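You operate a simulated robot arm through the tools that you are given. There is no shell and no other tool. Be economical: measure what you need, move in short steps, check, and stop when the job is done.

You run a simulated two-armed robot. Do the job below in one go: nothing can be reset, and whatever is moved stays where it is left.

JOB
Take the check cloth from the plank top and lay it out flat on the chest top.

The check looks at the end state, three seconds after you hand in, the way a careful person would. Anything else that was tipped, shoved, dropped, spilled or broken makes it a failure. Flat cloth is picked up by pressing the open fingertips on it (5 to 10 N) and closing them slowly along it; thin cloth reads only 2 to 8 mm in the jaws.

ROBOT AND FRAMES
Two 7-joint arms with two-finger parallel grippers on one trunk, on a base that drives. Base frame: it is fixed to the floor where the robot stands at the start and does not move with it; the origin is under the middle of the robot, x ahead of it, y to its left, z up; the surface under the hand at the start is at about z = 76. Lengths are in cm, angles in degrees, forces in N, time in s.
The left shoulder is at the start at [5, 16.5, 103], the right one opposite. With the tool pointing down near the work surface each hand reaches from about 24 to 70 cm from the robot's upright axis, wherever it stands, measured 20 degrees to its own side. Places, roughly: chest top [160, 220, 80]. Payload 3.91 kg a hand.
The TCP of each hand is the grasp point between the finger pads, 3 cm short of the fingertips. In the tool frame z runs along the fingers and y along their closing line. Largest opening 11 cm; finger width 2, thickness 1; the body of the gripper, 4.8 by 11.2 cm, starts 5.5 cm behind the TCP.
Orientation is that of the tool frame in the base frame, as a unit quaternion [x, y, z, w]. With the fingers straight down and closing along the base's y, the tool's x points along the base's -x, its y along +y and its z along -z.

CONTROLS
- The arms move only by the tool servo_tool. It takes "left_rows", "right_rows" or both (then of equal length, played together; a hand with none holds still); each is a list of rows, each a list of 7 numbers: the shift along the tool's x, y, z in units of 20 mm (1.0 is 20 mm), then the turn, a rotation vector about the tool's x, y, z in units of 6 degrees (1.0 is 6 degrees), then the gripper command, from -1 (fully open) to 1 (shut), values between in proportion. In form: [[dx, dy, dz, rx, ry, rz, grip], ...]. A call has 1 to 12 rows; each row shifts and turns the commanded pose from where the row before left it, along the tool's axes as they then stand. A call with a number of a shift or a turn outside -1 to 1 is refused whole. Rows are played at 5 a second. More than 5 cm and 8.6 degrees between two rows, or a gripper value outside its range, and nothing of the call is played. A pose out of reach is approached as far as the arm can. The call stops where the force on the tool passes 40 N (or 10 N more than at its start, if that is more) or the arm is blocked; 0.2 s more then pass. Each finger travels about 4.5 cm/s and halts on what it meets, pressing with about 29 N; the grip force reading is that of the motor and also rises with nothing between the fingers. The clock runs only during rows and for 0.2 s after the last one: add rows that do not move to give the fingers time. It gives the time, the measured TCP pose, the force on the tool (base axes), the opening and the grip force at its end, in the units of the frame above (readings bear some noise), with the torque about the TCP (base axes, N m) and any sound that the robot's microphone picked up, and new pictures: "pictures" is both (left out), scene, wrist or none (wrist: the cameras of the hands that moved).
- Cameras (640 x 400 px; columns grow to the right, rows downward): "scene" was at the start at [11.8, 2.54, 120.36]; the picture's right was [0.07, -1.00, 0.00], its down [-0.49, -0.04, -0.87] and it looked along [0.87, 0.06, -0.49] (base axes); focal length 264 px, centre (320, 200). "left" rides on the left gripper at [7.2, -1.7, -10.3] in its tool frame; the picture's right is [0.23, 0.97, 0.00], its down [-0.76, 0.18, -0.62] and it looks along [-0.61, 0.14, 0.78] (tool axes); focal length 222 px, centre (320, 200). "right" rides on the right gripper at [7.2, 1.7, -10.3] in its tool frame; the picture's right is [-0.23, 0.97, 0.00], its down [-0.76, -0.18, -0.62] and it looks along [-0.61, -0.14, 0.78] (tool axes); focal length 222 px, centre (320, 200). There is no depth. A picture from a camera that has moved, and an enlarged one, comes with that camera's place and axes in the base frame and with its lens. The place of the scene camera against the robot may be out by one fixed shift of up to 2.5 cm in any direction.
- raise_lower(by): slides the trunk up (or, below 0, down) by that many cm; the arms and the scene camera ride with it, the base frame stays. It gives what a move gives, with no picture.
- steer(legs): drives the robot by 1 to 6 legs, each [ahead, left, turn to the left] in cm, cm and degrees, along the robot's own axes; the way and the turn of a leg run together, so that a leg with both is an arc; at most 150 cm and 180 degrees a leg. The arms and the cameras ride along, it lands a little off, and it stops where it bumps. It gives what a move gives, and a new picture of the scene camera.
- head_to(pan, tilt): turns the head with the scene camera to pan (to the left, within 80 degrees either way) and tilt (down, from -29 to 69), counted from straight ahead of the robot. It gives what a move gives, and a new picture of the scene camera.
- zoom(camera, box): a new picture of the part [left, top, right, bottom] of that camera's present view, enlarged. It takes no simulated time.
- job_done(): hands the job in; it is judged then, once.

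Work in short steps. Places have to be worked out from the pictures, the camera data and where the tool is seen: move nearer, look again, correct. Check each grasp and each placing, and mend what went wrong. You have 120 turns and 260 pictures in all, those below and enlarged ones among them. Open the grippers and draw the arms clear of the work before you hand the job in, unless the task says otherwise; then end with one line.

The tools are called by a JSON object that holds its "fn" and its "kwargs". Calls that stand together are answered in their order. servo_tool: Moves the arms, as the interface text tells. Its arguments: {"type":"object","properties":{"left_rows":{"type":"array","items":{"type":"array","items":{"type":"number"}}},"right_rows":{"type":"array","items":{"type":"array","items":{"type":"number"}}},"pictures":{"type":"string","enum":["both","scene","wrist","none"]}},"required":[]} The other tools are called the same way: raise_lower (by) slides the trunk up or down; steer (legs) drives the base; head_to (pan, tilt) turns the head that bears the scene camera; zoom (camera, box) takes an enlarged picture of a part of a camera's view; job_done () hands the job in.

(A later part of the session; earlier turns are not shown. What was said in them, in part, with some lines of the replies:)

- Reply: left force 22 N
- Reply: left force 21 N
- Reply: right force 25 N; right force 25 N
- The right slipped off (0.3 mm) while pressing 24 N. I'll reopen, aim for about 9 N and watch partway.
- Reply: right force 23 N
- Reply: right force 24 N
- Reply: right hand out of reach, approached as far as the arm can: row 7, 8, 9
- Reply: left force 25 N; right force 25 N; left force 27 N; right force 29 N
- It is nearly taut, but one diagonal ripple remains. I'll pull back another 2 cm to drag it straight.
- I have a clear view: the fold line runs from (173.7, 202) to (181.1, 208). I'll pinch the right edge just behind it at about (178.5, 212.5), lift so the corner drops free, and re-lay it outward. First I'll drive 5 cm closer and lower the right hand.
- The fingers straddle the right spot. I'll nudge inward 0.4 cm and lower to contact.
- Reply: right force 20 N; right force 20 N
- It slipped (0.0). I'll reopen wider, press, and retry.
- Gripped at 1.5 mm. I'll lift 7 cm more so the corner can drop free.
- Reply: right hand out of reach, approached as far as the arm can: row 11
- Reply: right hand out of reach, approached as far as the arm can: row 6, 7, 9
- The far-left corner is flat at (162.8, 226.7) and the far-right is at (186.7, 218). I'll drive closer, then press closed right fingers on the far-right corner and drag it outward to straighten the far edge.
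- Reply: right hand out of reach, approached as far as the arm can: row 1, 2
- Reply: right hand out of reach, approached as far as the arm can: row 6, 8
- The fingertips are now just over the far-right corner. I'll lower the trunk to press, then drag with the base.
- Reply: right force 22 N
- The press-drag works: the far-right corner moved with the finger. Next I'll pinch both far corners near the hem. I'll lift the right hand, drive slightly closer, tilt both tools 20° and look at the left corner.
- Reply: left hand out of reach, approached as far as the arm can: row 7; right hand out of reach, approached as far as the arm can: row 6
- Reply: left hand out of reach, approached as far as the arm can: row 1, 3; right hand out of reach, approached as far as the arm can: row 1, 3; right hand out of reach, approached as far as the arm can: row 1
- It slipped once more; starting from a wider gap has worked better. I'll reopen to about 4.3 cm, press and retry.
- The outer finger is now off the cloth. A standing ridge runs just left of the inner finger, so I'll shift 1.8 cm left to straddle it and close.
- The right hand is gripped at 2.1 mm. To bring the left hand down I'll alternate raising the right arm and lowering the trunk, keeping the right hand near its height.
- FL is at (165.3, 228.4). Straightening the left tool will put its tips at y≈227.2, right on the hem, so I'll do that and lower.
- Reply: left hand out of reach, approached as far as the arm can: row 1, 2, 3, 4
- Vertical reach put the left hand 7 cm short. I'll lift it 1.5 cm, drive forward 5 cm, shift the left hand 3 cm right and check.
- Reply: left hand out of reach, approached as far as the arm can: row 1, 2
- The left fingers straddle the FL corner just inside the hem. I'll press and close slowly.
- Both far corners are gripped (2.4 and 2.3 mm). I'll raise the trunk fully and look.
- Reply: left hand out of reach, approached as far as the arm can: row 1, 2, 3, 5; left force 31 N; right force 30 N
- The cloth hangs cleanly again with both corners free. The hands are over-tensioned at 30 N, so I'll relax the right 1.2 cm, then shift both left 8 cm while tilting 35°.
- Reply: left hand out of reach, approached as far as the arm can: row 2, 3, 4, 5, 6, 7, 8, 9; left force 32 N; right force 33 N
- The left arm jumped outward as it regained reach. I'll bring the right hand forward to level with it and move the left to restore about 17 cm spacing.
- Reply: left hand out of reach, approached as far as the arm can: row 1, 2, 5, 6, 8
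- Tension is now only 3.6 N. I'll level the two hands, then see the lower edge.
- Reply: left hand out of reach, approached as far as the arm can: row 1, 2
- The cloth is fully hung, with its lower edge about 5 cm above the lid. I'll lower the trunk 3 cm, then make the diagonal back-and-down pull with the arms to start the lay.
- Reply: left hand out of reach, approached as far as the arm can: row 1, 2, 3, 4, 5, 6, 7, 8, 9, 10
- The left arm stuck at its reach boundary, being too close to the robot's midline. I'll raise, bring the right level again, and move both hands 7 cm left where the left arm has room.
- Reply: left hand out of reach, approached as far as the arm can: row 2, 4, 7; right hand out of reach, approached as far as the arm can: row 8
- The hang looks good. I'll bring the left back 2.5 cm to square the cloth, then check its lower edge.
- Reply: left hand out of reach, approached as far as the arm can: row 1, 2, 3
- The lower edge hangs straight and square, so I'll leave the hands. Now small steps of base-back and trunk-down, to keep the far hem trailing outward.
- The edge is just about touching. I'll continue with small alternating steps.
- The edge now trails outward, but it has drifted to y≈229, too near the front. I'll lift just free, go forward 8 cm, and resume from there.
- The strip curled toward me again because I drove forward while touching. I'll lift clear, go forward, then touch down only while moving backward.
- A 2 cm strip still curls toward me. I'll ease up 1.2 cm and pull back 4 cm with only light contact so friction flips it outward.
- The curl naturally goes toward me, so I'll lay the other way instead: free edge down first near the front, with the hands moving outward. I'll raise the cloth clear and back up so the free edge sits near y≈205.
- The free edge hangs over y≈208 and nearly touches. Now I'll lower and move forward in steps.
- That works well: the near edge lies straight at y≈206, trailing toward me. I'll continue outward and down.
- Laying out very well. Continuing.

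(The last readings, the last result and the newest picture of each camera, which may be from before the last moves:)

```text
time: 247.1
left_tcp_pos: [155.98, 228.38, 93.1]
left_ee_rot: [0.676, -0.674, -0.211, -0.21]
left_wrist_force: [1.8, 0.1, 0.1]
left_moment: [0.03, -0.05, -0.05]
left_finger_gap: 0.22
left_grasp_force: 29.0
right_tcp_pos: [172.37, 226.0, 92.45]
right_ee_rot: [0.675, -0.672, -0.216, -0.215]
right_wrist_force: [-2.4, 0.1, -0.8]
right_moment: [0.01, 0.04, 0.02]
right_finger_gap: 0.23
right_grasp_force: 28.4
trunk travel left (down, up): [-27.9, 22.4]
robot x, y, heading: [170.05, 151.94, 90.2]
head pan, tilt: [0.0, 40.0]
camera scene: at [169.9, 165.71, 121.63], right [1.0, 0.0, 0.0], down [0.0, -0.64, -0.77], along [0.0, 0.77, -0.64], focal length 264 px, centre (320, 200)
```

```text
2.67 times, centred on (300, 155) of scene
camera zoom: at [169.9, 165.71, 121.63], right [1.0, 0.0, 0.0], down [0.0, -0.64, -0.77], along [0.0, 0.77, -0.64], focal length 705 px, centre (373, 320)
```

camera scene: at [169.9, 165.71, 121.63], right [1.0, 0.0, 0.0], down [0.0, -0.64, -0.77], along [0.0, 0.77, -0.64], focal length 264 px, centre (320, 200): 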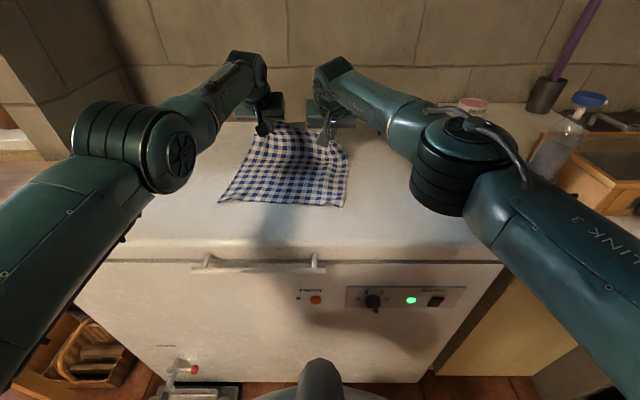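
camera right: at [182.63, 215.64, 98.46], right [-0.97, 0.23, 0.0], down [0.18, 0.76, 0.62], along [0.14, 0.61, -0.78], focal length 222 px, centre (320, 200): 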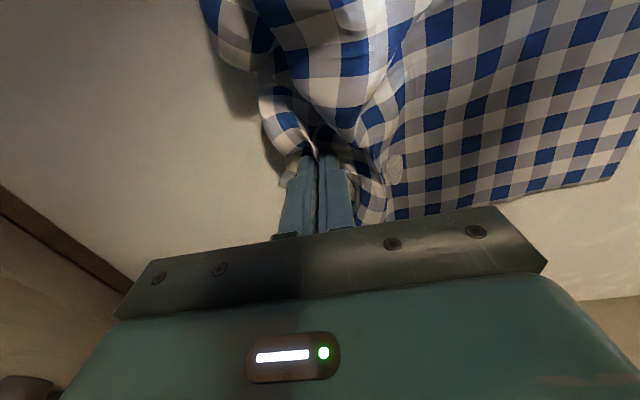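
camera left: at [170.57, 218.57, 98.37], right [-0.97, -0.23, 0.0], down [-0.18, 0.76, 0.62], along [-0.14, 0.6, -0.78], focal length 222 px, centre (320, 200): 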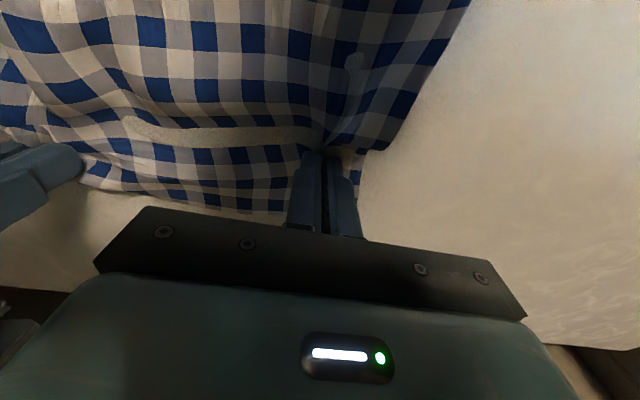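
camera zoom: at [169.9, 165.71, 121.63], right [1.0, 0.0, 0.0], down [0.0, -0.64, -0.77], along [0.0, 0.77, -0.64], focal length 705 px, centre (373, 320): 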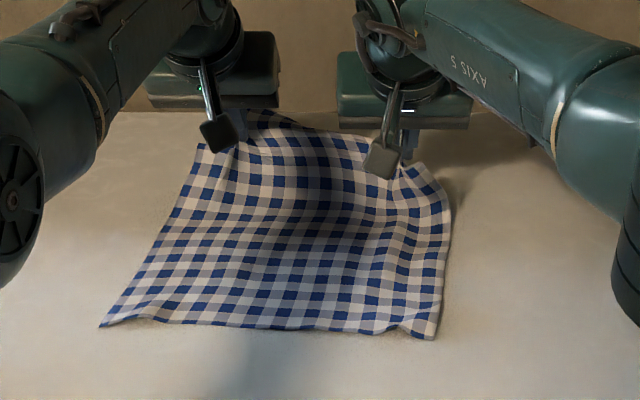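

Next: forward 4 cm and down 2 cm, then a small backward motion on the last lowering so the hem flap trails outward.

{"fn": "raise_lower", "kwargs": {"by": -1.5}}

{"fn": "steer", "kwargs": {"legs": [[5, 0, 0]]}}

{"fn": "raise_lower", "kwargs": {"by": -1.2}}

{"fn": "steer", "kwargs": {"legs": [[2.5, 0, 0]]}}

{"fn": "zoom", "kwargs": {"camera": "scene", "box": [180, 80, 420, 230]}}

{"fn": "zoom", "kwargs": {"camera": "right", "box": [0, 0, 640, 400]}}

{"fn": "zoom", "kwargs": {"camera": "left", "box": [0, 0, 640, 400]}}

```text
time: 247.7
left_tcp_pos: [155.98, 228.41, 91.77]
left_ee_rot: [0.676, -0.674, -0.211, -0.211]
left_wrist_force: [1.7, -0.2, -0.4]
left_moment: [0.0, -0.04, -0.08]
left_finger_gap: 0.22
left_grasp_force: 29.3
right_tcp_pos: [172.32, 225.86, 90.99]
right_ee_rot: [0.674, -0.673, -0.216, -0.213]
right_wrist_force: [-2.3, 0.3, 0.6]
right_moment: [-0.01, 0.04, -0.02]
right_finger_gap: 0.24
right_grasp_force: 29.1
trunk travel left (down, up): [-26.4, 23.9]
robot x, y, heading: [169.87, 152.59, 90.1]
head pan, tilt: [0.0, 40.0]
```

```text
time: 248.7
left_tcp_pos: [156.09, 233.57, 91.61]
left_ee_rot: [0.676, -0.675, -0.209, -0.211]
left_wrist_force: [1.6, -0.7, -0.4]
left_moment: [-0.02, -0.05, -0.02]
left_finger_gap: 0.23
left_grasp_force: 29.1
right_tcp_pos: [172.3, 230.99, 90.93]
right_ee_rot: [0.674, -0.673, -0.216, -0.214]
right_wrist_force: [-0.9, 0.1, 0.9]
right_moment: [0.02, 0.06, 0.05]
right_finger_gap: 0.21
right_grasp_force: 29.0
trunk travel left (down, up): [-26.4, 23.9]
robot x, y, heading: [169.93, 157.43, 90.0]
head pan, tilt: [0.0, 40.0]
camera scene: at [169.89, 170.73, 120.13], right [1.0, 0.0, 0.0], down [0.0, -0.64, -0.77], along [0.0, 0.77, -0.64], focal length 264 px, centre (320, 200)
```

scene: 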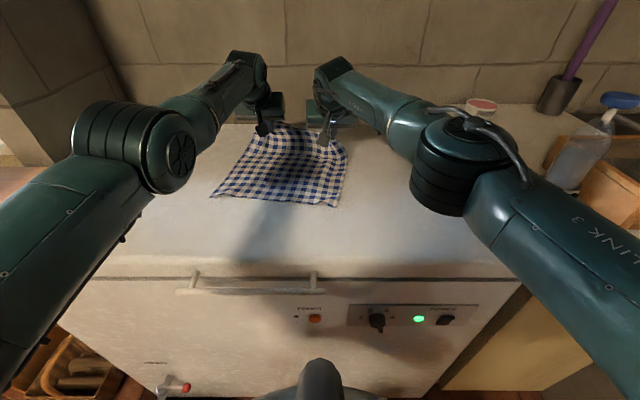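

```text
time: 249.2
left_tcp_pos: [156.03, 233.45, 90.47]
left_ee_rot: [0.675, -0.675, -0.21, -0.211]
left_wrist_force: [1.8, -0.1, -1.2]
left_moment: [-0.01, -0.02, -0.04]
left_finger_gap: 0.23
left_grasp_force: 28.9
right_tcp_pos: [172.54, 230.85, 89.71]
right_ee_rot: [0.674, -0.673, -0.216, -0.214]
right_wrist_force: [-1.2, 0.1, 0.6]
right_moment: [0.03, 0.03, 0.02]
right_finger_gap: 0.22
right_grasp_force: 28.9
trunk travel left (down, up): [-25.2, 25.1]
robot x, y, heading: [169.93, 157.25, 90.3]
head pan, tilt: [0.0, 40.0]
```

```text
time: 250.1
left_tcp_pos: [156.06, 235.98, 90.41]
left_ee_rot: [0.675, -0.675, -0.21, -0.211]
left_wrist_force: [1.8, -0.9, 0.3]
left_moment: [0.01, -0.08, -0.05]
left_finger_gap: 0.2
left_grasp_force: 29.0
right_tcp_pos: [172.42, 233.5, 89.71]
right_ee_rot: [0.674, -0.674, -0.215, -0.214]
right_wrist_force: [-2.0, 0.5, 0.7]
right_moment: [0.03, 0.03, 0.06]
right_finger_gap: 0.21
right_grasp_force: 29.0
trunk travel left (down, up): [-25.2, 25.1]
robot x, y, heading: [169.86, 159.78, 90.1]
head pan, tilt: [0.0, 40.0]
camera scene: at [169.88, 173.21, 118.93], right [1.0, 0.0, 0.0], down [0.0, -0.64, -0.77], along [0.0, 0.77, -0.64], focal length 264 px, centre (320, 200)
```

scene: 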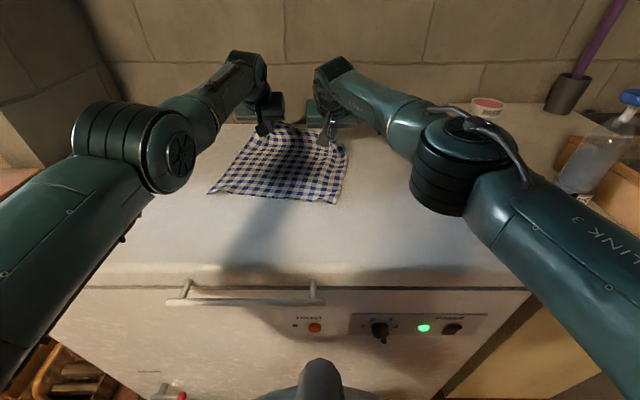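

```text
2.67 times, centred on (300, 155) of scene
camera zoom: at [169.88, 173.21, 118.93], right [1.0, 0.0, 0.0], down [0.0, -0.64, -0.77], along [0.0, 0.77, -0.64], focal length 705 px, centre (373, 320)
```

zoom: 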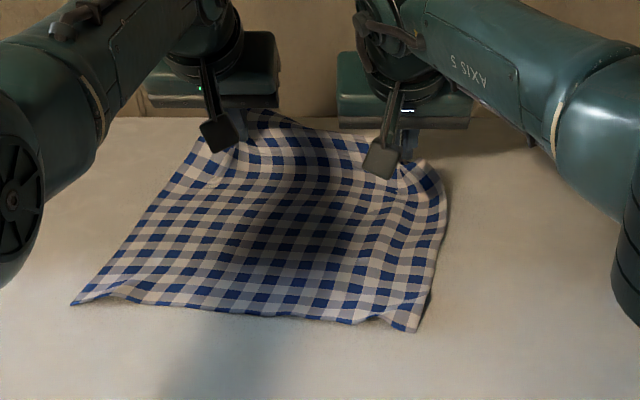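

```text
1.00 times, centred on (320, 200) of right (not enlarged: the box is as wide or as high as the picture)
camera zoom: at [170.68, 221.5, 94.01], right [-0.97, 0.18, 0.13], down [0.18, 0.26, 0.95], along [0.14, 0.95, -0.29], focal length 222 px, centre (320, 200)
```

zoom: 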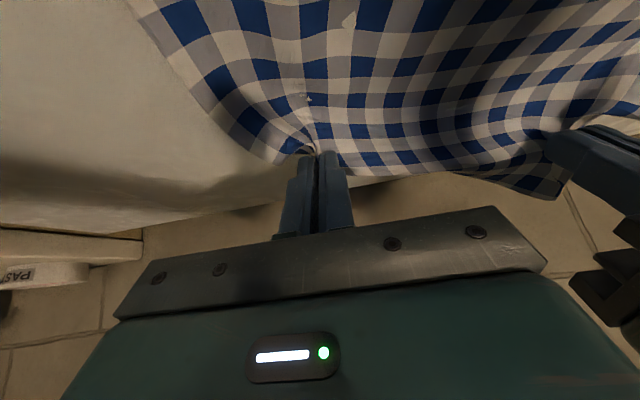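

```text
1.00 times, centred on (320, 200) of left (not enlarged: the box is as wide or as high as the picture)
camera zoom: at [157.74, 224.35, 94.72], right [-0.97, -0.19, -0.13], down [-0.18, 0.27, 0.95], along [-0.14, 0.94, -0.3], focal length 222 px, centre (320, 200)
```

zoom: 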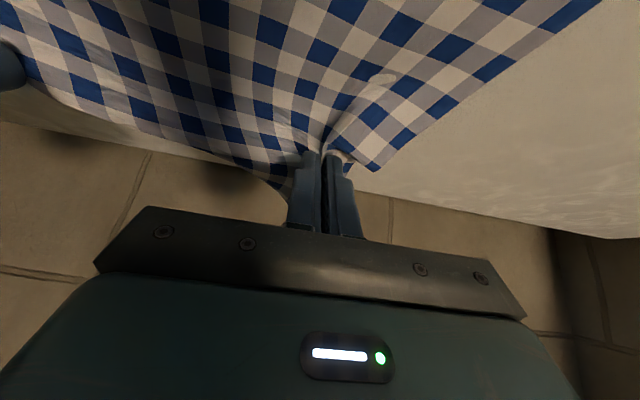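

Excellent: both far corners trail outward and the cloth spans y≈207–238. I'll lower to light contact, then open slowly.

{"fn": "raise_lower", "kwargs": {"by": -1.6}}

```text
time: 250.7
left_tcp_pos: [156.04, 236.01, 88.94]
left_ee_rot: [0.676, -0.674, -0.211, -0.211]
left_wrist_force: [0.8, 0.8, 0.5]
left_moment: [-0.03, -0.03, -0.04]
left_finger_gap: 0.21
left_grasp_force: 28.8
right_tcp_pos: [172.49, 233.36, 88.46]
right_ee_rot: [0.673, -0.673, -0.218, -0.216]
right_wrist_force: [-1.6, 2.6, 10.5]
right_moment: [0.1, 0.05, 0.02]
right_finger_gap: 0.22
right_grasp_force: 28.8
trunk travel left (down, up): [-23.6, 26.7]
robot x, y, heading: [169.96, 159.77, 90.2]
head pan, tilt: [0.0, 40.0]
```

The right is in contact at 10 N, so I'll open it slowly first while the left holds.

{"fn": "servo_tool", "kwargs": {"right_rows": [[0, 0, 0, 0, 0, 0, 0.94], [0, 0, 0, 0, 0, 0, 0.88], [0, 0, 0, 0, 0, 0, 0.82], [0, 0, 0, 0, 0, 0, 0.76], [0, 0, 0, 0, 0, 0, 0.7], [0, 0, 0, 0, 0, 0, 0.64], [0, 0, 0, 0, 0, 0, 0.58], [0, 0, 0, 0, 0, 0, 0.52], [0, 0, 0, 0, 0, 0, 0.46], [0, 0, 0, 0, 0, 0, 0.4], [0, 0, 0, 0, 0, 0, 0.34], [0, 0, 0, 0, 0, 0, 0.3]], "pictures": "wrist"}}

```text
time: 253.3
left_tcp_pos: [156.01, 236.09, 88.84]
left_ee_rot: [0.675, -0.675, -0.21, -0.211]
left_wrist_force: [0.3, 0.1, 0.7]
left_moment: [-0.01, -0.01, 0.0]
left_finger_gap: 0.24
left_grasp_force: 29.1
right_tcp_pos: [172.51, 233.41, 88.19]
right_ee_rot: [0.675, -0.673, -0.217, -0.214]
right_wrist_force: [-0.6, -1.1, -0.7]
right_moment: [0.01, -0.01, 0.04]
right_finger_gap: 3.86
right_grasp_force: 0.1
trunk travel left (down, up): [-23.6, 26.7]
robot x, y, heading: [170.19, 159.88, 90.1]
head pan, tilt: [0.0, 40.0]
camera right: at [170.68, 221.47, 92.45], right [-0.97, 0.18, 0.13], down [0.18, 0.26, 0.95], along [0.14, 0.95, -0.29], focal length 222 px, centre (320, 200)
```

right: 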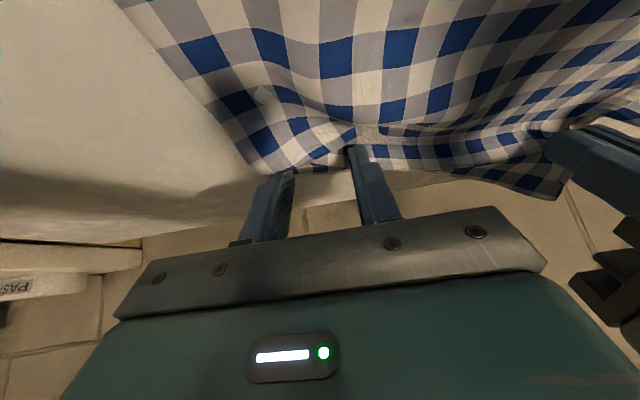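

The right has released nicely. I'll lift the right hand a little, lower the left to light contact and open it.

{"fn": "servo_tool", "kwargs": {"right_rows": [[-0.29, 0, -0.41, 0, 0, 0, 0.3], [-0.29, 0, -0.41, 0, 0, 0, 0.3], [-0.29, 0, -0.41, 0, 0, 0, 0.3]], "pictures": "none"}}

{"fn": "raise_lower", "kwargs": {"by": -0.8}}

{"fn": "servo_tool", "kwargs": {"left_rows": [[0, 0, 0, 0, 0, 0, 0.94], [0, 0, 0, 0, 0, 0, 0.88], [0, 0, 0, 0, 0, 0, 0.82], [0, 0, 0, 0, 0, 0, 0.76], [0, 0, 0, 0, 0, 0, 0.7], [0, 0, 0, 0, 0, 0, 0.64], [0, 0, 0, 0, 0, 0, 0.58], [0, 0, 0, 0, 0, 0, 0.52], [0, 0, 0, 0, 0, 0, 0.46], [0, 0, 0, 0, 0, 0, 0.4], [0, 0, 0, 0, 0, 0, 0.34], [0, 0, 0, 0, 0, 0, 0.3]], "pictures": "wrist"}}

```text
time: 254.1
left_tcp_pos: [156.08, 235.91, 88.89]
left_ee_rot: [0.675, -0.675, -0.21, -0.211]
left_wrist_force: [-0.5, 1.0, -0.8]
left_moment: [-0.03, 0.03, -0.02]
left_finger_gap: 0.22
left_grasp_force: 28.4
right_tcp_pos: [172.44, 233.41, 91.24]
right_ee_rot: [0.674, -0.673, -0.216, -0.214]
right_wrist_force: [0.0, 0.4, 0.1]
right_moment: [0.0, 0.02, 0.01]
right_finger_gap: 3.83
right_grasp_force: 0.1
trunk travel left (down, up): [-23.6, 26.7]
robot x, y, heading: [170.25, 159.94, 90.2]
head pan, tilt: [0.0, 40.0]
```

```text
time: 254.7
left_tcp_pos: [156.09, 235.96, 88.4]
left_ee_rot: [0.675, -0.674, -0.212, -0.213]
left_wrist_force: [-0.6, 0.6, 7.4]
left_moment: [0.02, 0.05, -0.02]
left_finger_gap: 0.25
left_grasp_force: 28.8
right_tcp_pos: [172.36, 233.23, 90.5]
right_ee_rot: [0.675, -0.672, -0.217, -0.214]
right_wrist_force: [0.3, -0.5, -0.4]
right_moment: [-0.02, 0.01, 0.01]
right_finger_gap: 3.84
right_grasp_force: 0.1
trunk travel left (down, up): [-22.8, 27.5]
robot x, y, heading: [169.92, 160.31, 90.0]
head pan, tilt: [0.0, 40.0]
```

```text
time: 257.3
left_tcp_pos: [156.1, 235.95, 88.15]
left_ee_rot: [0.675, -0.675, -0.211, -0.211]
left_wrist_force: [0.7, -1.0, 4.9]
left_moment: [0.04, 0.0, -0.02]
left_finger_gap: 3.71
left_grasp_force: 0.0
right_tcp_pos: [172.45, 233.27, 90.5]
right_ee_rot: [0.674, -0.673, -0.216, -0.214]
right_wrist_force: [0.0, 0.5, 1.3]
right_moment: [0.02, 0.0, 0.03]
right_finger_gap: 3.86
right_grasp_force: 0.2
trunk travel left (down, up): [-22.8, 27.5]
robot x, y, heading: [170.0, 159.87, 90.2]
head pan, tilt: [0.0, 40.0]
camera left: at [157.76, 224.28, 92.41], right [-0.97, -0.19, -0.13], down [-0.18, 0.27, 0.95], along [-0.14, 0.94, -0.3], focal length 222 px, centre (320, 200)
```

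left: 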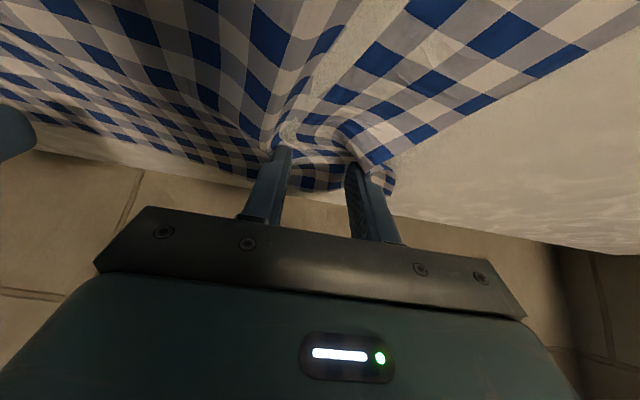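

Both have released. I'll lift straight up, back away and inspect.

{"fn": "raise_lower", "kwargs": {"by": 20}}

{"fn": "steer", "kwargs": {"legs": [[-20, 0, 0]]}}

{"fn": "servo_tool", "kwargs": {"left_rows": [[0, 0.7, -0.3, 0, 0, 0, 0.3], [0, 0.7, -0.3, 0, 0, 0, 0.3], [0, 0.7, -0.3, 0, 0, 0, 0.3], [0, 0.7, -0.3, 0, 0, 0, 0.3], [0, 0.7, -0.3, 0, 0, 0, 0.3]], "right_rows": [[0, -0.7, -0.3, 0, 0, 0, 0.3], [0, -0.7, -0.3, 0, 0, 0, 0.3], [0, -0.7, -0.3, 0, 0, 0, 0.3], [0, -0.7, -0.3, 0, 0, 0, 0.3], [0, -0.7, -0.3, 0, 0, 0, 0.3]], "pictures": "scene"}}

{"fn": "zoom", "kwargs": {"camera": "scene", "box": [200, 100, 400, 225]}}

```text
time: 259.4
left_tcp_pos: [156.06, 235.94, 108.07]
left_ee_rot: [0.675, -0.675, -0.21, -0.211]
left_wrist_force: [0.4, 0.3, 0.6]
left_moment: [0.03, 0.0, 0.0]
left_finger_gap: 3.85
left_grasp_force: 0.0
right_tcp_pos: [172.47, 233.35, 110.47]
right_ee_rot: [0.675, -0.672, -0.217, -0.213]
right_wrist_force: [0.5, -0.2, 0.0]
right_moment: [-0.02, -0.03, 0.0]
right_finger_gap: 3.84
right_grasp_force: 0.0
trunk travel left (down, up): [-42.8, 7.5]
robot x, y, heading: [170.05, 159.7, 90.1]
head pan, tilt: [0.0, 40.0]
```

```text
time: 261.0
left_tcp_pos: [156.36, 215.89, 108.16]
left_ee_rot: [-0.674, 0.675, 0.21, 0.212]
left_wrist_force: [-0.5, -0.2, 0.0]
left_moment: [-0.02, 0.0, -0.03]
left_finger_gap: 3.85
left_grasp_force: 0.0
right_tcp_pos: [172.78, 213.39, 110.39]
right_ee_rot: [-0.672, 0.675, 0.216, 0.215]
right_wrist_force: [0.6, 0.0, 0.5]
right_moment: [0.02, -0.03, 0.01]
right_finger_gap: 3.82
right_grasp_force: 0.0
trunk travel left (down, up): [-42.8, 7.5]
robot x, y, heading: [170.0, 140.07, 89.9]
head pan, tilt: [0.0, 40.0]
camera scene: at [169.95, 153.15, 136.55], right [1.0, 0.0, 0.0], down [0.0, -0.64, -0.77], along [0.0, 0.77, -0.64], focal length 264 px, centre (320, 200)
```

scene: 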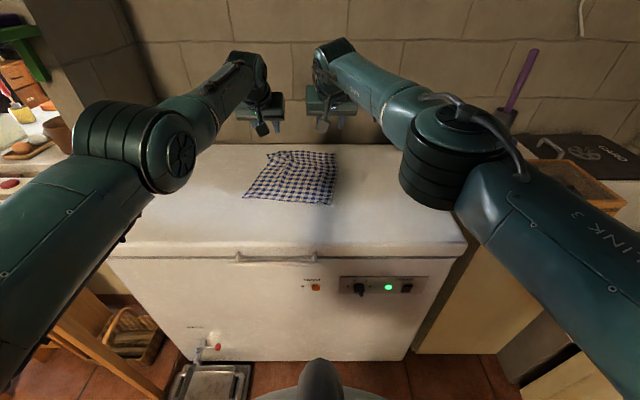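

```text
time: 262.2
left_tcp_pos: [149.65, 216.49, 110.63]
left_ee_rot: [-0.674, 0.676, 0.21, 0.211]
left_wrist_force: [0.6, -0.1, -0.4]
left_moment: [-0.03, -0.02, 0.02]
left_finger_gap: 3.86
left_grasp_force: 0.0
left hand out of reach, approached as far as the arm can: row 1, 2, 3, 4, 5
right_tcp_pos: [179.75, 211.53, 112.72]
right_ee_rot: [-0.673, 0.675, 0.216, 0.214]
right_wrist_force: [0.6, -0.3, 0.8]
right_moment: [-0.02, -0.02, 0.01]
right_finger_gap: 3.85
right_grasp_force: 0.1
trunk travel left (down, up): [-42.8, 7.5]
robot x, y, heading: [170.33, 140.1, 89.8]
head pan, tilt: [0.0, 40.0]
camera scene: at [169.97, 153.21, 136.54], right [1.0, 0.0, 0.0], down [0.0, -0.64, -0.77], along [0.0, 0.77, -0.64], focal length 264 px, centre (320, 200)
```

scene: 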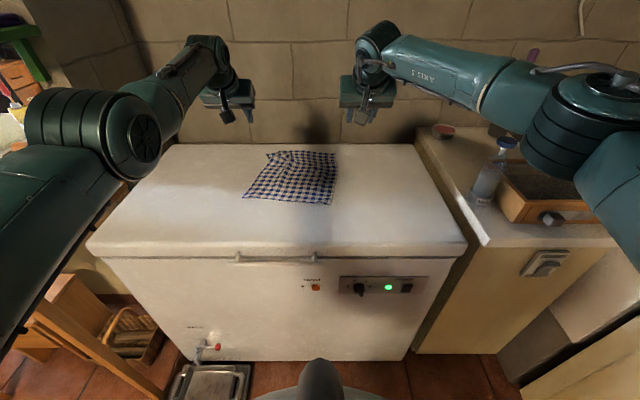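

```text
3.20 times, centred on (300, 162) of scene
camera zoom: at [169.97, 153.21, 136.54], right [1.0, 0.0, 0.0], down [0.0, -0.64, -0.77], along [0.0, 0.77, -0.64], focal length 846 px, centre (384, 320)
```

zoom: 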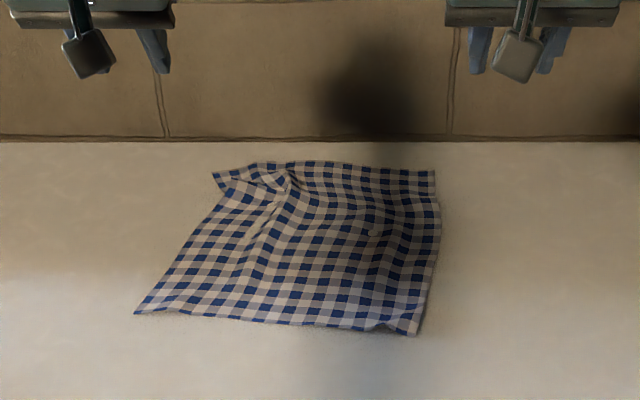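

All four corners are out and the cloth lies flat on the lid, apart from one small pinch fold near the far-left corner at about (149.5, 242). I'll close the left fingers, press near that corner and drag it 3 cm outward to smooth it.

{"fn": "servo_tool", "kwargs": {"left_rows": [[0, 0, 0, 0, 0, 0, 1], [0, 0, 0, 0, 0, 0, 1], [0, 0, 0, 0, 0, 0, 1], [0, 0, 0, 0, 0, 0, 1]], "right_rows": [[-0.39, 0, -0.54, 0, 0, 0, 0.3], [-0.39, 0, -0.54, 0, 0, 0, 0.3], [-0.39, 0, -0.54, 0, 0, 0, 0.3], [0, 0, 0, 0, 0, 0, 0.3]], "pictures": "none"}}

{"fn": "steer", "kwargs": {"legs": [[0, -3, 0], [20.5, 0, 0]]}}

{"fn": "raise_lower", "kwargs": {"by": -17}}

{"fn": "zoom", "kwargs": {"camera": "left", "box": [0, 0, 640, 400]}}

```text
time: 263.2
left_tcp_pos: [149.63, 216.58, 110.55]
left_ee_rot: [-0.674, 0.676, 0.21, 0.211]
left_wrist_force: [0.1, 0.0, -0.4]
left_moment: [-0.01, 0.01, 0.04]
left_finger_gap: 0.0
left_grasp_force: 28.8
right_tcp_pos: [179.73, 211.74, 116.88]
right_ee_rot: [-0.673, 0.674, 0.216, 0.214]
right_wrist_force: [1.2, -0.2, 0.6]
right_moment: [-0.02, -0.03, -0.02]
right_finger_gap: 3.85
right_grasp_force: 0.0
trunk travel left (down, up): [-42.8, 7.5]
robot x, y, heading: [169.93, 139.9, 89.7]
head pan, tilt: [0.0, 40.0]
```

```text
time: 265.4
left_tcp_pos: [152.75, 236.96, 110.58]
left_ee_rot: [-0.674, 0.676, 0.21, 0.211]
left_wrist_force: [0.2, 0.1, 0.3]
left_moment: [-0.01, 0.0, 0.0]
left_finger_gap: 0.0
left_grasp_force: 29.0
right_tcp_pos: [182.77, 232.12, 116.66]
right_ee_rot: [-0.673, 0.674, 0.216, 0.215]
right_wrist_force: [0.0, 0.3, -0.6]
right_moment: [-0.03, 0.0, 0.0]
right_finger_gap: 3.85
right_grasp_force: 0.0
trunk travel left (down, up): [-42.8, 7.5]
robot x, y, heading: [172.75, 160.17, 90.0]
head pan, tilt: [0.0, 40.0]
camera scene: at [172.94, 173.73, 136.53], right [1.0, 0.0, 0.0], down [0.0, -0.64, -0.77], along [0.0, 0.77, -0.64], focal length 264 px, centre (320, 200)
```

scene: 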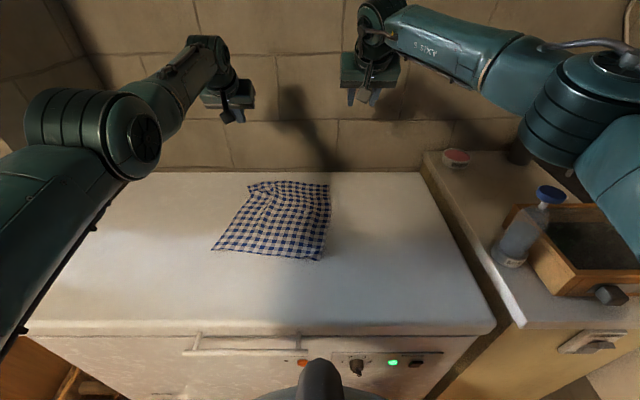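

```text
time: 267.3
left_tcp_pos: [152.72, 236.89, 93.68]
left_ee_rot: [-0.674, 0.677, 0.21, 0.211]
left_wrist_force: [0.6, 0.5, -1.0]
left_moment: [0.02, 0.01, 0.04]
left_finger_gap: 0.02
left_grasp_force: 28.8
right_tcp_pos: [182.79, 232.05, 99.74]
right_ee_rot: [-0.672, 0.675, 0.215, 0.215]
right_wrist_force: [0.1, 0.2, -0.1]
right_moment: [0.02, 0.0, 0.02]
right_finger_gap: 3.85
right_grasp_force: 0.0
trunk travel left (down, up): [-25.8, 24.5]
robot x, y, heading: [173.19, 160.36, 89.8]
head pan, tilt: [0.0, 40.0]
```

```text
1.00 times, centred on (320, 200) of left (not enlarged: the box is as wide or as high as the picture)
camera zoom: at [154.35, 225.31, 97.95], right [-0.97, -0.18, -0.13], down [-0.18, 0.27, 0.95], along [-0.14, 0.94, -0.3], focal length 222 px, centre (320, 200)
```

zoom: 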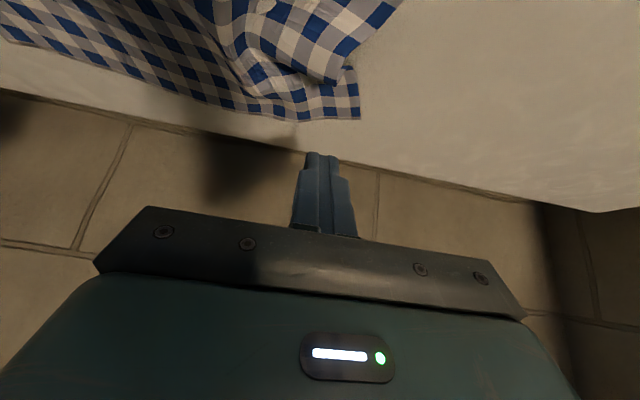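

The corner strip is exactly under the left fingertip at (152.5, 238.8). I'll lower to press and drag it outward-left.

{"fn": "raise_lower", "kwargs": {"by": -5.6}}

{"fn": "steer", "kwargs": {"legs": [[2.5, 3, 0]]}}

{"fn": "zoom", "kwargs": {"camera": "left", "box": [0, 0, 640, 400]}}

```text
time: 268.3
left_tcp_pos: [152.73, 236.94, 88.23]
left_ee_rot: [-0.674, 0.676, 0.211, 0.211]
left_wrist_force: [-0.1, 0.6, 2.8]
left_moment: [0.05, 0.01, 0.02]
left_finger_gap: 0.0
left_grasp_force: 28.7
right_tcp_pos: [182.76, 232.22, 94.24]
right_ee_rot: [-0.673, 0.675, 0.215, 0.215]
right_wrist_force: [-0.6, 0.5, 0.4]
right_moment: [-0.02, -0.02, 0.03]
right_finger_gap: 3.8
right_grasp_force: 0.0
trunk travel left (down, up): [-20.2, 30.1]
robot x, y, heading: [173.11, 160.18, 89.7]
head pan, tilt: [0.0, 40.0]
```

```text
time: 269.2
left_tcp_pos: [149.6, 239.46, 88.22]
left_ee_rot: [-0.675, 0.675, 0.211, 0.211]
left_wrist_force: [-1.0, -0.8, 5.0]
left_moment: [0.07, 0.02, 0.02]
left_finger_gap: 0.0
left_grasp_force: 29.2
right_tcp_pos: [179.72, 234.54, 94.25]
right_ee_rot: [-0.673, 0.674, 0.216, 0.215]
right_wrist_force: [0.0, -0.1, 0.6]
right_moment: [0.0, -0.02, 0.02]
right_finger_gap: 3.83
right_grasp_force: 0.0
trunk travel left (down, up): [-20.2, 30.1]
robot x, y, heading: [169.98, 163.18, 90.0]
head pan, tilt: [0.0, 40.0]
camera scene: at [169.99, 176.07, 113.95], right [1.0, 0.0, 0.0], down [0.0, -0.64, -0.77], along [0.0, 0.77, -0.64], focal length 264 px, centre (320, 200)
```

scene: 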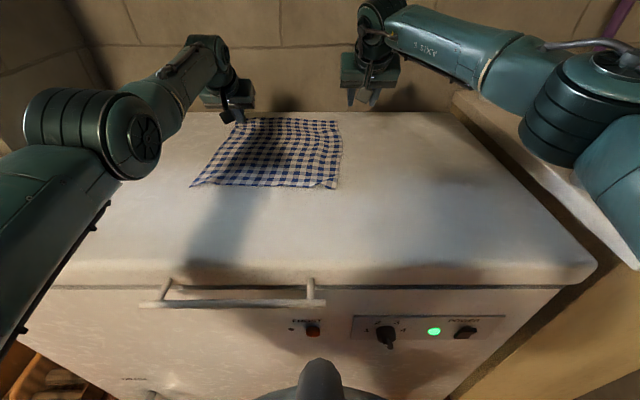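

```text
1.00 times, centred on (320, 200) of left (not enlarged: the box is as wide or as high as the picture)
camera zoom: at [151.33, 227.75, 92.42], right [-0.97, -0.18, -0.13], down [-0.18, 0.27, 0.95], along [-0.14, 0.94, -0.3], focal length 222 px, centre (320, 200)
```

zoom: 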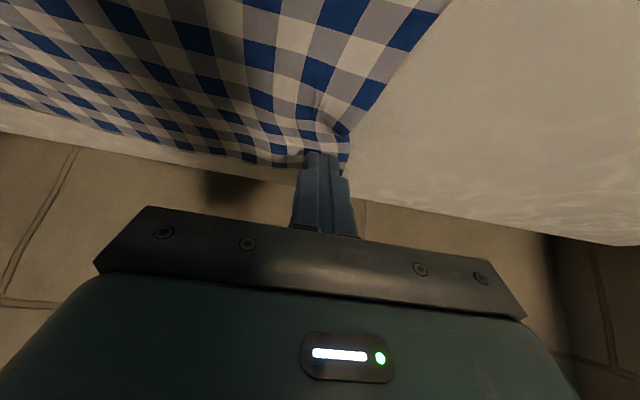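

The fold is almost gone. One more small drag, 2.5 cm left and 0.5 cm outward.

{"fn": "steer", "kwargs": {"legs": [[0.7, 2.5, 0]]}}

{"fn": "raise_lower", "kwargs": {"by": 20}}

{"fn": "steer", "kwargs": {"legs": [[0, -3, 0], [-28, 0, 0]]}}

{"fn": "zoom", "kwargs": {"camera": "scene", "box": [200, 100, 400, 225]}}

```text
time: 270.1
left_tcp_pos: [147.07, 240.13, 88.28]
left_ee_rot: [-0.674, 0.675, 0.211, 0.212]
left_wrist_force: [-0.9, 0.5, 3.7]
left_moment: [0.04, 0.0, 0.04]
left_finger_gap: 0.0
left_grasp_force: 29.1
right_tcp_pos: [177.34, 235.18, 94.22]
right_ee_rot: [-0.673, 0.674, 0.216, 0.215]
right_wrist_force: [-0.1, 0.4, -0.6]
right_moment: [0.02, -0.01, 0.01]
right_finger_gap: 3.85
right_grasp_force: 0.0
trunk travel left (down, up): [-20.2, 30.1]
robot x, y, heading: [167.44, 163.69, 89.9]
head pan, tilt: [0.0, 40.0]
camera scene: at [167.54, 176.79, 113.95], right [1.0, 0.0, 0.0], down [0.0, -0.64, -0.77], along [0.0, 0.77, -0.64], focal length 264 px, centre (320, 200)
```

scene: 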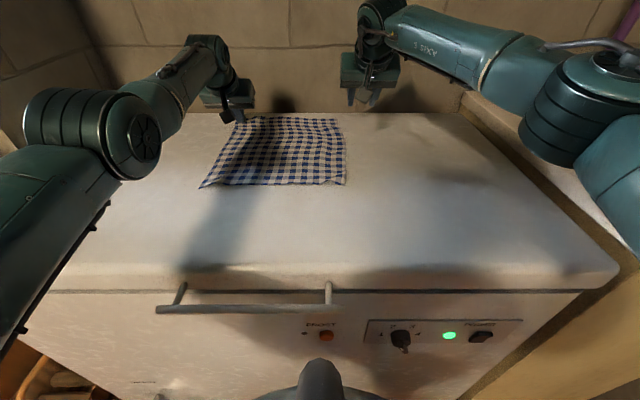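

```text
time: 272.3
left_tcp_pos: [147.17, 240.16, 108.17]
left_ee_rot: [0.675, -0.675, -0.211, -0.211]
left_wrist_force: [-0.5, 0.2, 0.0]
left_moment: [-0.02, 0.05, 0.01]
left_finger_gap: 0.0
left_grasp_force: 29.0
right_tcp_pos: [177.37, 235.42, 114.27]
right_ee_rot: [-0.673, 0.675, 0.215, 0.214]
right_wrist_force: [-0.7, 1.0, -0.4]
right_moment: [0.02, -0.03, 0.01]
right_finger_gap: 3.83
right_grasp_force: 0.0
trunk travel left (down, up): [-40.2, 10.1]
robot x, y, heading: [167.84, 163.55, 90.1]
head pan, tilt: [0.0, 40.0]
```

```text
time: 274.8
left_tcp_pos: [149.89, 212.13, 108.2]
left_ee_rot: [0.676, -0.674, -0.212, -0.211]
left_wrist_force: [-0.3, -0.3, -0.2]
left_moment: [0.03, -0.01, 0.0]
left_finger_gap: 0.0
left_grasp_force: 28.2
right_tcp_pos: [180.02, 207.57, 114.32]
right_ee_rot: [0.674, -0.673, -0.217, -0.214]
right_wrist_force: [0.1, 0.2, 0.3]
right_moment: [-0.02, -0.01, -0.01]
right_finger_gap: 3.84
right_grasp_force: 0.1
trunk travel left (down, up): [-40.2, 10.1]
robot x, y, heading: [170.87, 135.9, 90.2]
head pan, tilt: [0.0, 40.0]
camera scene: at [170.53, 148.98, 133.95], right [1.0, 0.0, 0.0], down [0.0, -0.64, -0.77], along [0.0, 0.77, -0.64], focal length 264 px, centre (320, 200)
```

scene: 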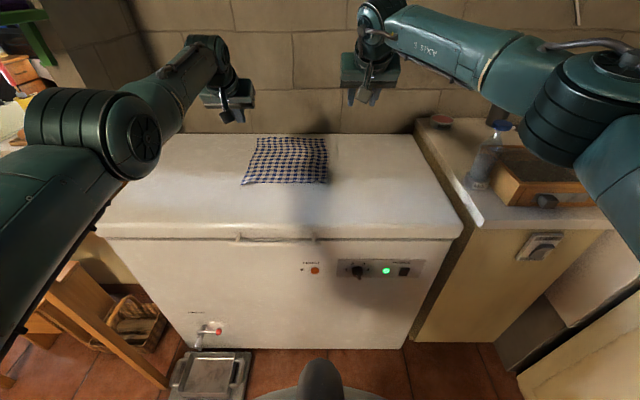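

```text
3.20 times, centred on (300, 162) of scene
camera zoom: at [170.53, 148.98, 133.95], right [1.0, 0.0, 0.0], down [0.0, -0.64, -0.77], along [0.0, 0.77, -0.64], focal length 846 px, centre (384, 320)
```

zoom: 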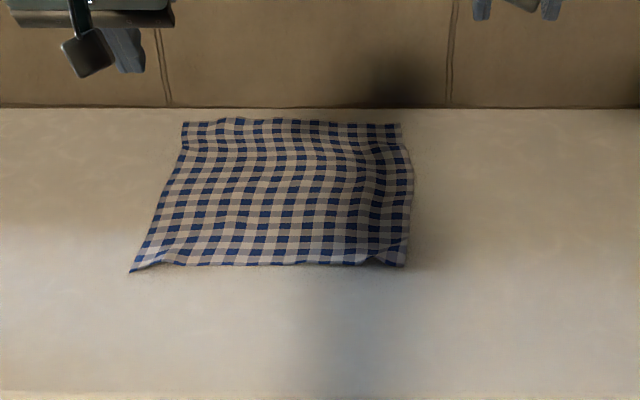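

The cloth is now spread flat, about 27 x 31 cm, entirely on the lid. Only slight ripples remain at the two near corners. I'll press both near corners with closed fingers and drag back 2 cm to smooth them.

{"fn": "servo_tool", "kwargs": {"right_rows": [[-0.047, 0.733, 0.65, 0, 0, 0, 1], [-0.047, 0.733, 0.65, 0, 0, 0, 1], [-0.047, 0.733, 0.65, 0, 0, 0, 1], [-0.047, 0.733, 0.65, 0, 0, 0, 1], [-0.047, 0.733, 0.65, 0, 0, 0, 1], [-0.047, 0.733, 0.65, 0, 0, 0, 1]], "pictures": "none"}}

{"fn": "steer", "kwargs": {"legs": [[3, 1, 0]]}}

{"fn": "raise_lower", "kwargs": {"by": -15}}

{"fn": "zoom", "kwargs": {"camera": "left", "box": [0, 0, 640, 400]}}

{"fn": "zoom", "kwargs": {"camera": "right", "box": [0, 0, 640, 400]}}

```text
time: 276.2
left_tcp_pos: [149.76, 212.23, 108.21]
left_ee_rot: [0.677, -0.673, -0.211, -0.21]
left_wrist_force: [0.0, -0.1, 1.0]
left_moment: [-0.01, -0.03, -0.02]
left_finger_gap: 0.0
left_grasp_force: 29.0
right_tcp_pos: [173.09, 209.17, 107.95]
right_ee_rot: [0.674, -0.673, -0.215, -0.214]
right_wrist_force: [-0.9, 0.6, -0.1]
right_moment: [0.02, 0.02, 0.0]
right_finger_gap: 0.0
right_grasp_force: 28.7
right hand out of reach, approached as far as the arm can: row 3, 4, 5, 6
trunk travel left (down, up): [-40.2, 10.1]
robot x, y, heading: [170.63, 135.87, 90.3]
head pan, tilt: [0.0, 40.0]
```

```text
time: 277.1
left_tcp_pos: [148.72, 215.31, 107.94]
left_ee_rot: [0.676, -0.674, -0.211, -0.211]
left_wrist_force: [1.0, -0.3, -0.3]
left_moment: [0.02, -0.01, -0.03]
left_finger_gap: 0.0
left_grasp_force: 29.0
right_tcp_pos: [172.07, 212.23, 107.91]
right_ee_rot: [0.674, -0.673, -0.215, -0.214]
right_wrist_force: [-0.5, 0.8, -0.3]
right_moment: [0.01, -0.01, 0.03]
right_finger_gap: 0.0
right_grasp_force: 29.2
trunk travel left (down, up): [-40.2, 10.1]
robot x, y, heading: [170.1, 138.81, 90.3]
head pan, tilt: [0.0, 40.0]
camera scene: at [169.48, 152.15, 133.93], right [1.0, 0.0, 0.0], down [0.0, -0.64, -0.77], along [0.0, 0.77, -0.64], focal length 264 px, centre (320, 200)
```

scene: 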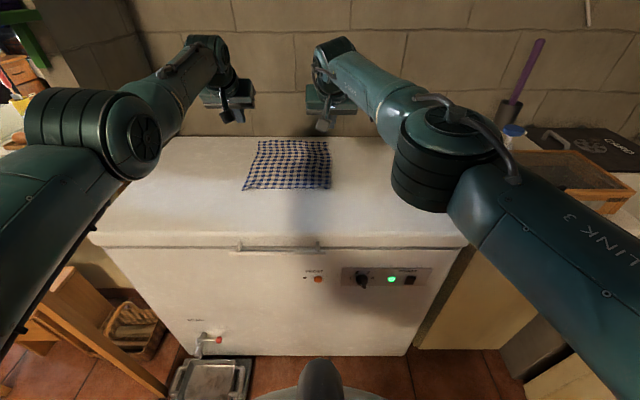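

```text
time: 278.8
left_tcp_pos: [148.87, 215.27, 93.12]
left_ee_rot: [0.676, -0.674, -0.211, -0.21]
left_wrist_force: [0.1, 0.3, 0.4]
left_moment: [-0.02, 0.0, 0.0]
left_finger_gap: 0.0
left_grasp_force: 28.5
right_tcp_pos: [172.08, 212.13, 93.02]
right_ee_rot: [0.675, -0.672, -0.217, -0.213]
right_wrist_force: [-0.2, 0.3, -0.8]
right_moment: [0.02, 0.02, -0.03]
right_finger_gap: 0.0
right_grasp_force: 29.1
trunk travel left (down, up): [-25.2, 25.1]
robot x, y, heading: [169.92, 138.49, 90.0]
head pan, tilt: [0.0, 40.0]
```

```text
1.00 times, centred on (320, 200) of left (not enlarged: the box is as wide or as high as the picture)
camera zoom: at [150.57, 203.6, 97.41], right [-0.97, -0.19, -0.13], down [-0.18, 0.27, 0.95], along [-0.14, 0.94, -0.3], focal length 222 px, centre (320, 200)
```

zoom: 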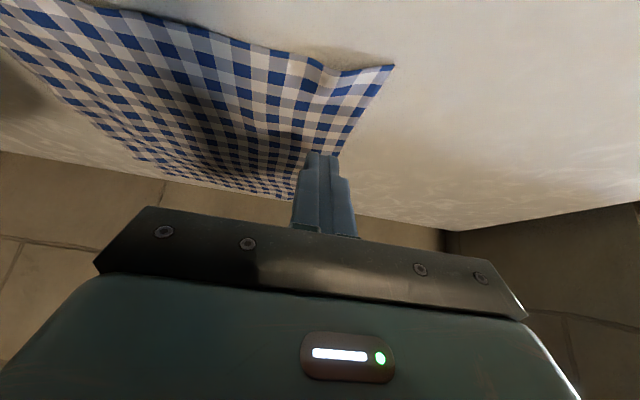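

```text
1.00 times, centred on (320, 200) of right (not enlarged: the box is as wide or as high as the picture)
camera zoom: at [170.26, 200.21, 97.26], right [-0.97, 0.18, 0.13], down [0.18, 0.26, 0.95], along [0.14, 0.95, -0.29], focal length 222 px, centre (320, 200)
```

zoom: 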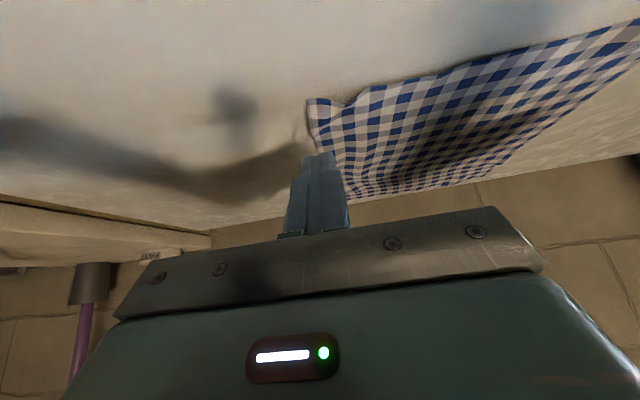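

I'll shift 1.2 cm left and forward so both tips are on the corners, press lightly, and drag back 2 cm.

{"fn": "steer", "kwargs": {"legs": [[1.3, 1.2, 0]]}}

{"fn": "raise_lower", "kwargs": {"by": -5}}

```text
time: 279.6
left_tcp_pos: [147.54, 216.64, 93.15]
left_ee_rot: [0.676, -0.674, -0.212, -0.21]
left_wrist_force: [0.0, 0.6, -0.3]
left_moment: [0.01, -0.01, 0.01]
left_finger_gap: 0.02
left_grasp_force: 29.5
right_tcp_pos: [170.73, 213.46, 92.96]
right_ee_rot: [0.674, -0.673, -0.216, -0.214]
right_wrist_force: [-0.3, 0.1, 0.2]
right_moment: [-0.01, 0.0, 0.01]
right_finger_gap: 0.02
right_grasp_force: 29.4
trunk travel left (down, up): [-25.2, 25.1]
robot x, y, heading: [168.57, 140.18, 90.3]
head pan, tilt: [0.0, 40.0]
camera scene: at [168.3, 153.37, 118.93], right [1.0, 0.0, 0.0], down [0.0, -0.64, -0.77], along [0.0, 0.77, -0.64], focal length 264 px, centre (320, 200)
```

scene: 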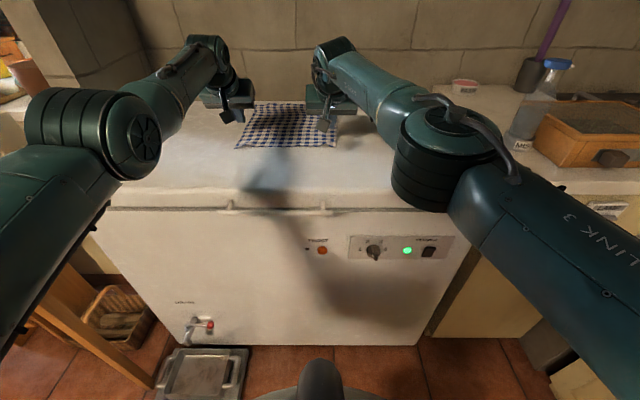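

```text
time: 280.5
left_tcp_pos: [147.63, 216.54, 88.27]
left_ee_rot: [0.675, -0.674, -0.212, -0.212]
left_wrist_force: [0.3, 0.4, 1.6]
left_moment: [0.02, 0.02, -0.03]
left_finger_gap: 0.0
left_grasp_force: 29.1
right_tcp_pos: [170.76, 213.47, 88.16]
right_ee_rot: [0.674, -0.672, -0.217, -0.215]
right_wrist_force: [-0.6, 1.1, 4.4]
right_moment: [0.12, 0.01, 0.01]
right_finger_gap: 0.0
right_grasp_force: 29.0
trunk travel left (down, up): [-20.2, 30.1]
robot x, y, heading: [168.26, 139.84, 90.2]
head pan, tilt: [0.0, 40.0]
```

Light contact on both (2–4 N). I'll press 2 mm more, drag back 2 cm, lift off, back away and check.

{"fn": "raise_lower", "kwargs": {"by": -0.3}}

{"fn": "steer", "kwargs": {"legs": [[-2.2, 0, 0]]}}

{"fn": "raise_lower", "kwargs": {"by": 22}}

{"fn": "steer", "kwargs": {"legs": [[-22, 0, 0]]}}

{"fn": "zoom", "kwargs": {"camera": "scene", "box": [220, 90, 380, 190]}}

```text
time: 281.1
left_tcp_pos: [147.6, 216.49, 88.18]
left_ee_rot: [0.676, -0.673, -0.212, -0.212]
left_wrist_force: [-0.5, 1.5, 4.7]
left_moment: [0.1, 0.02, -0.01]
left_finger_gap: 0.01
left_grasp_force: 29.2
right_tcp_pos: [170.84, 213.4, 88.14]
right_ee_rot: [0.674, -0.672, -0.22, -0.216]
right_wrist_force: [0.0, 3.9, 16.2]
right_moment: [0.25, 0.09, -0.01]
right_finger_gap: 0.0
right_grasp_force: 28.9
trunk travel left (down, up): [-19.9, 30.4]
robot x, y, heading: [168.67, 140.12, 90.2]
head pan, tilt: [0.0, 40.0]
```

```text
time: 281.9
left_tcp_pos: [147.66, 214.02, 88.19]
left_ee_rot: [0.676, -0.673, -0.213, -0.212]
left_wrist_force: [0.7, -1.7, 7.5]
left_moment: [0.02, 0.0, -0.02]
left_finger_gap: 0.01
left_grasp_force: 29.2
right_tcp_pos: [170.89, 211.07, 88.06]
right_ee_rot: [0.674, -0.672, -0.219, -0.215]
right_wrist_force: [0.5, -3.3, 18.2]
right_moment: [0.05, -0.02, -0.03]
right_finger_gap: 0.01
right_grasp_force: 28.7
trunk travel left (down, up): [-19.9, 30.4]
robot x, y, heading: [168.56, 138.17, 90.1]
head pan, tilt: [0.0, 40.0]
camera scene: at [168.35, 150.84, 113.69], right [1.0, 0.0, 0.0], down [0.0, -0.64, -0.77], along [0.0, 0.77, -0.64], focal length 264 px, centre (320, 200)
```

scene: 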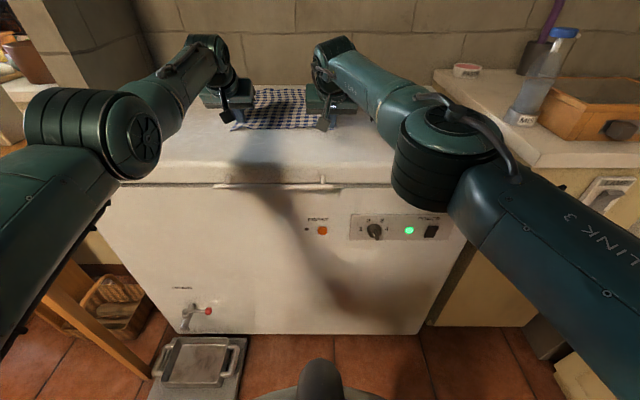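

```text
time: 284.2
left_tcp_pos: [147.6, 214.39, 109.98]
left_ee_rot: [0.676, -0.674, -0.211, -0.211]
left_wrist_force: [0.0, -0.6, -0.7]
left_moment: [-0.03, 0.02, 0.01]
left_finger_gap: 0.01
left_grasp_force: 28.9
right_tcp_pos: [170.84, 211.25, 109.94]
right_ee_rot: [0.673, -0.673, -0.216, -0.215]
right_wrist_force: [-0.7, -1.0, 0.1]
right_moment: [0.0, -0.02, -0.03]
right_finger_gap: 0.01
right_grasp_force: 28.9
trunk travel left (down, up): [-41.9, 8.4]
robot x, y, heading: [168.75, 137.88, 90.3]
head pan, tilt: [0.0, 40.0]
```

```text
time: 285.8
left_tcp_pos: [147.69, 192.88, 109.93]
left_ee_rot: [0.676, -0.673, -0.212, -0.211]
left_wrist_force: [0.0, -0.6, 0.2]
left_moment: [0.04, 0.0, 0.04]
left_finger_gap: 0.0
left_grasp_force: 28.9
right_tcp_pos: [170.76, 190.05, 109.94]
right_ee_rot: [0.675, -0.672, -0.216, -0.215]
right_wrist_force: [0.6, 1.1, 0.0]
right_moment: [-0.01, 0.01, -0.01]
right_finger_gap: 0.0
right_grasp_force: 29.4
trunk travel left (down, up): [-41.9, 8.4]
robot x, y, heading: [168.74, 116.67, 90.2]
head pan, tilt: [0.0, 40.0]
camera scene: at [168.42, 129.8, 135.65], right [1.0, 0.01, 0.0], down [0.0, -0.64, -0.77], along [-0.01, 0.77, -0.64], focal length 264 px, centre (320, 200)
```

scene: 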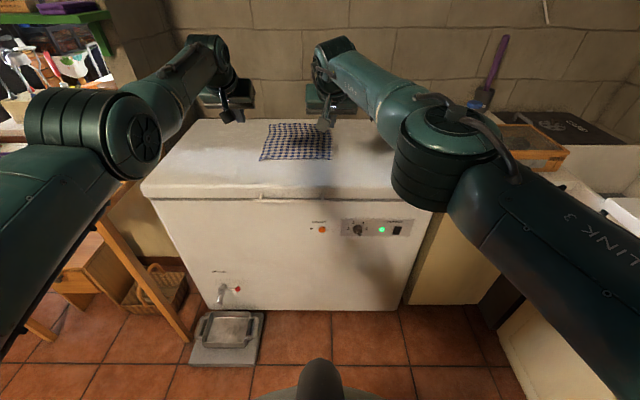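

```text
4.00 times, centred on (300, 140) of scene
camera zoom: at [168.42, 129.8, 135.65], right [1.0, 0.01, 0.0], down [0.0, -0.64, -0.77], along [-0.01, 0.77, -0.64], focal length 1057 px, centre (400, 440)
```

zoom: 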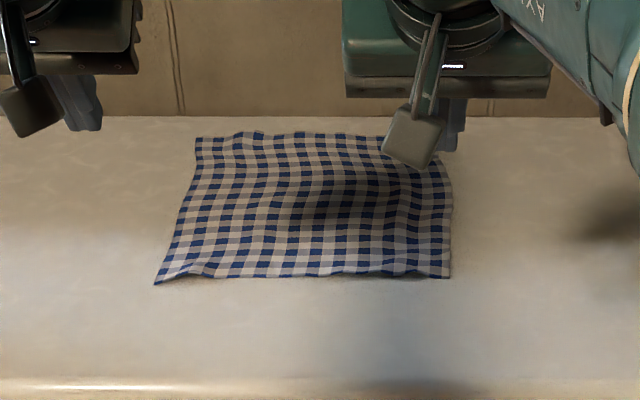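

The cloth lies flat with all corners out, well inside the lid, and the bottle and tray stand as before. I'll open both grippers clear of the chest.

{"fn": "servo_tool", "kwargs": {"left_rows": [[0, 0, -0.3, 0, 0, 0, -0.5], [0, 0, -0.3, 0, 0, 0, -0.5], [0, 0, 0, 0, 0, 0, -0.5], [0, 0, 0, 0, 0, 0, -0.5], [0, 0, 0, 0, 0, 0, -0.5]], "right_rows": [[0, 0, -0.3, 0, 0, 0, -0.5], [0, 0, -0.3, 0, 0, 0, -0.5], [0, 0, 0, 0, 0, 0, -0.5], [0, 0, 0, 0, 0, 0, -0.5], [0, 0, 0, 0, 0, 0, -0.5]], "pictures": "scene"}}

```text
time: 287.0
left_tcp_pos: [147.52, 192.95, 110.8]
left_ee_rot: [0.677, -0.673, -0.211, -0.21]
left_wrist_force: [-0.1, -0.1, 0.7]
left_moment: [-0.04, -0.02, 0.02]
left_finger_gap: 8.24
left_grasp_force: 0.2
left hand out of reach, approached as far as the arm can: row 2
right_tcp_pos: [170.71, 189.75, 110.38]
right_ee_rot: [0.675, -0.672, -0.216, -0.214]
right_wrist_force: [-0.3, -0.3, 0.5]
right_moment: [0.02, 0.0, 0.02]
right_finger_gap: 8.25
right_grasp_force: 0.0
right hand out of reach, approached as far as the arm can: row 2
trunk travel left (down, up): [-41.9, 8.4]
robot x, y, heading: [168.89, 116.46, 90.4]
head pan, tilt: [0.0, 40.0]
camera scene: at [168.42, 129.88, 135.64], right [1.0, 0.01, 0.0], down [0.0, -0.64, -0.77], along [-0.01, 0.77, -0.64], focal length 264 px, centre (320, 200)
```

scene: 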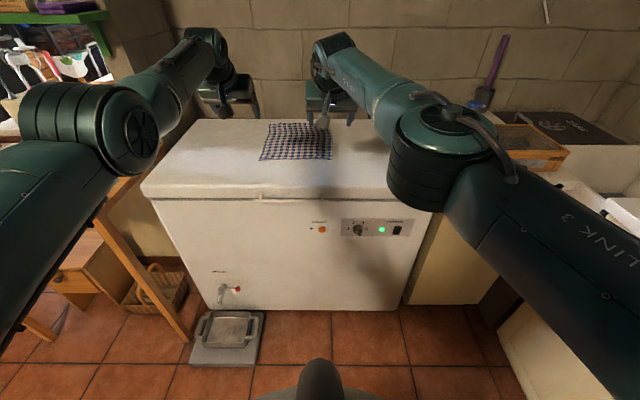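

The grippers are open and clear and the cloth is flat on the chest top, so I'm handing in.

{"fn": "job_done", "kwargs": {}}

```text
The job is handed in.
```

The check cloth is off the plank top and laid out flat on the chest top, with all four corners out, only slight ripples left at the near corners, and nothing else seen to move in the pictures I took.
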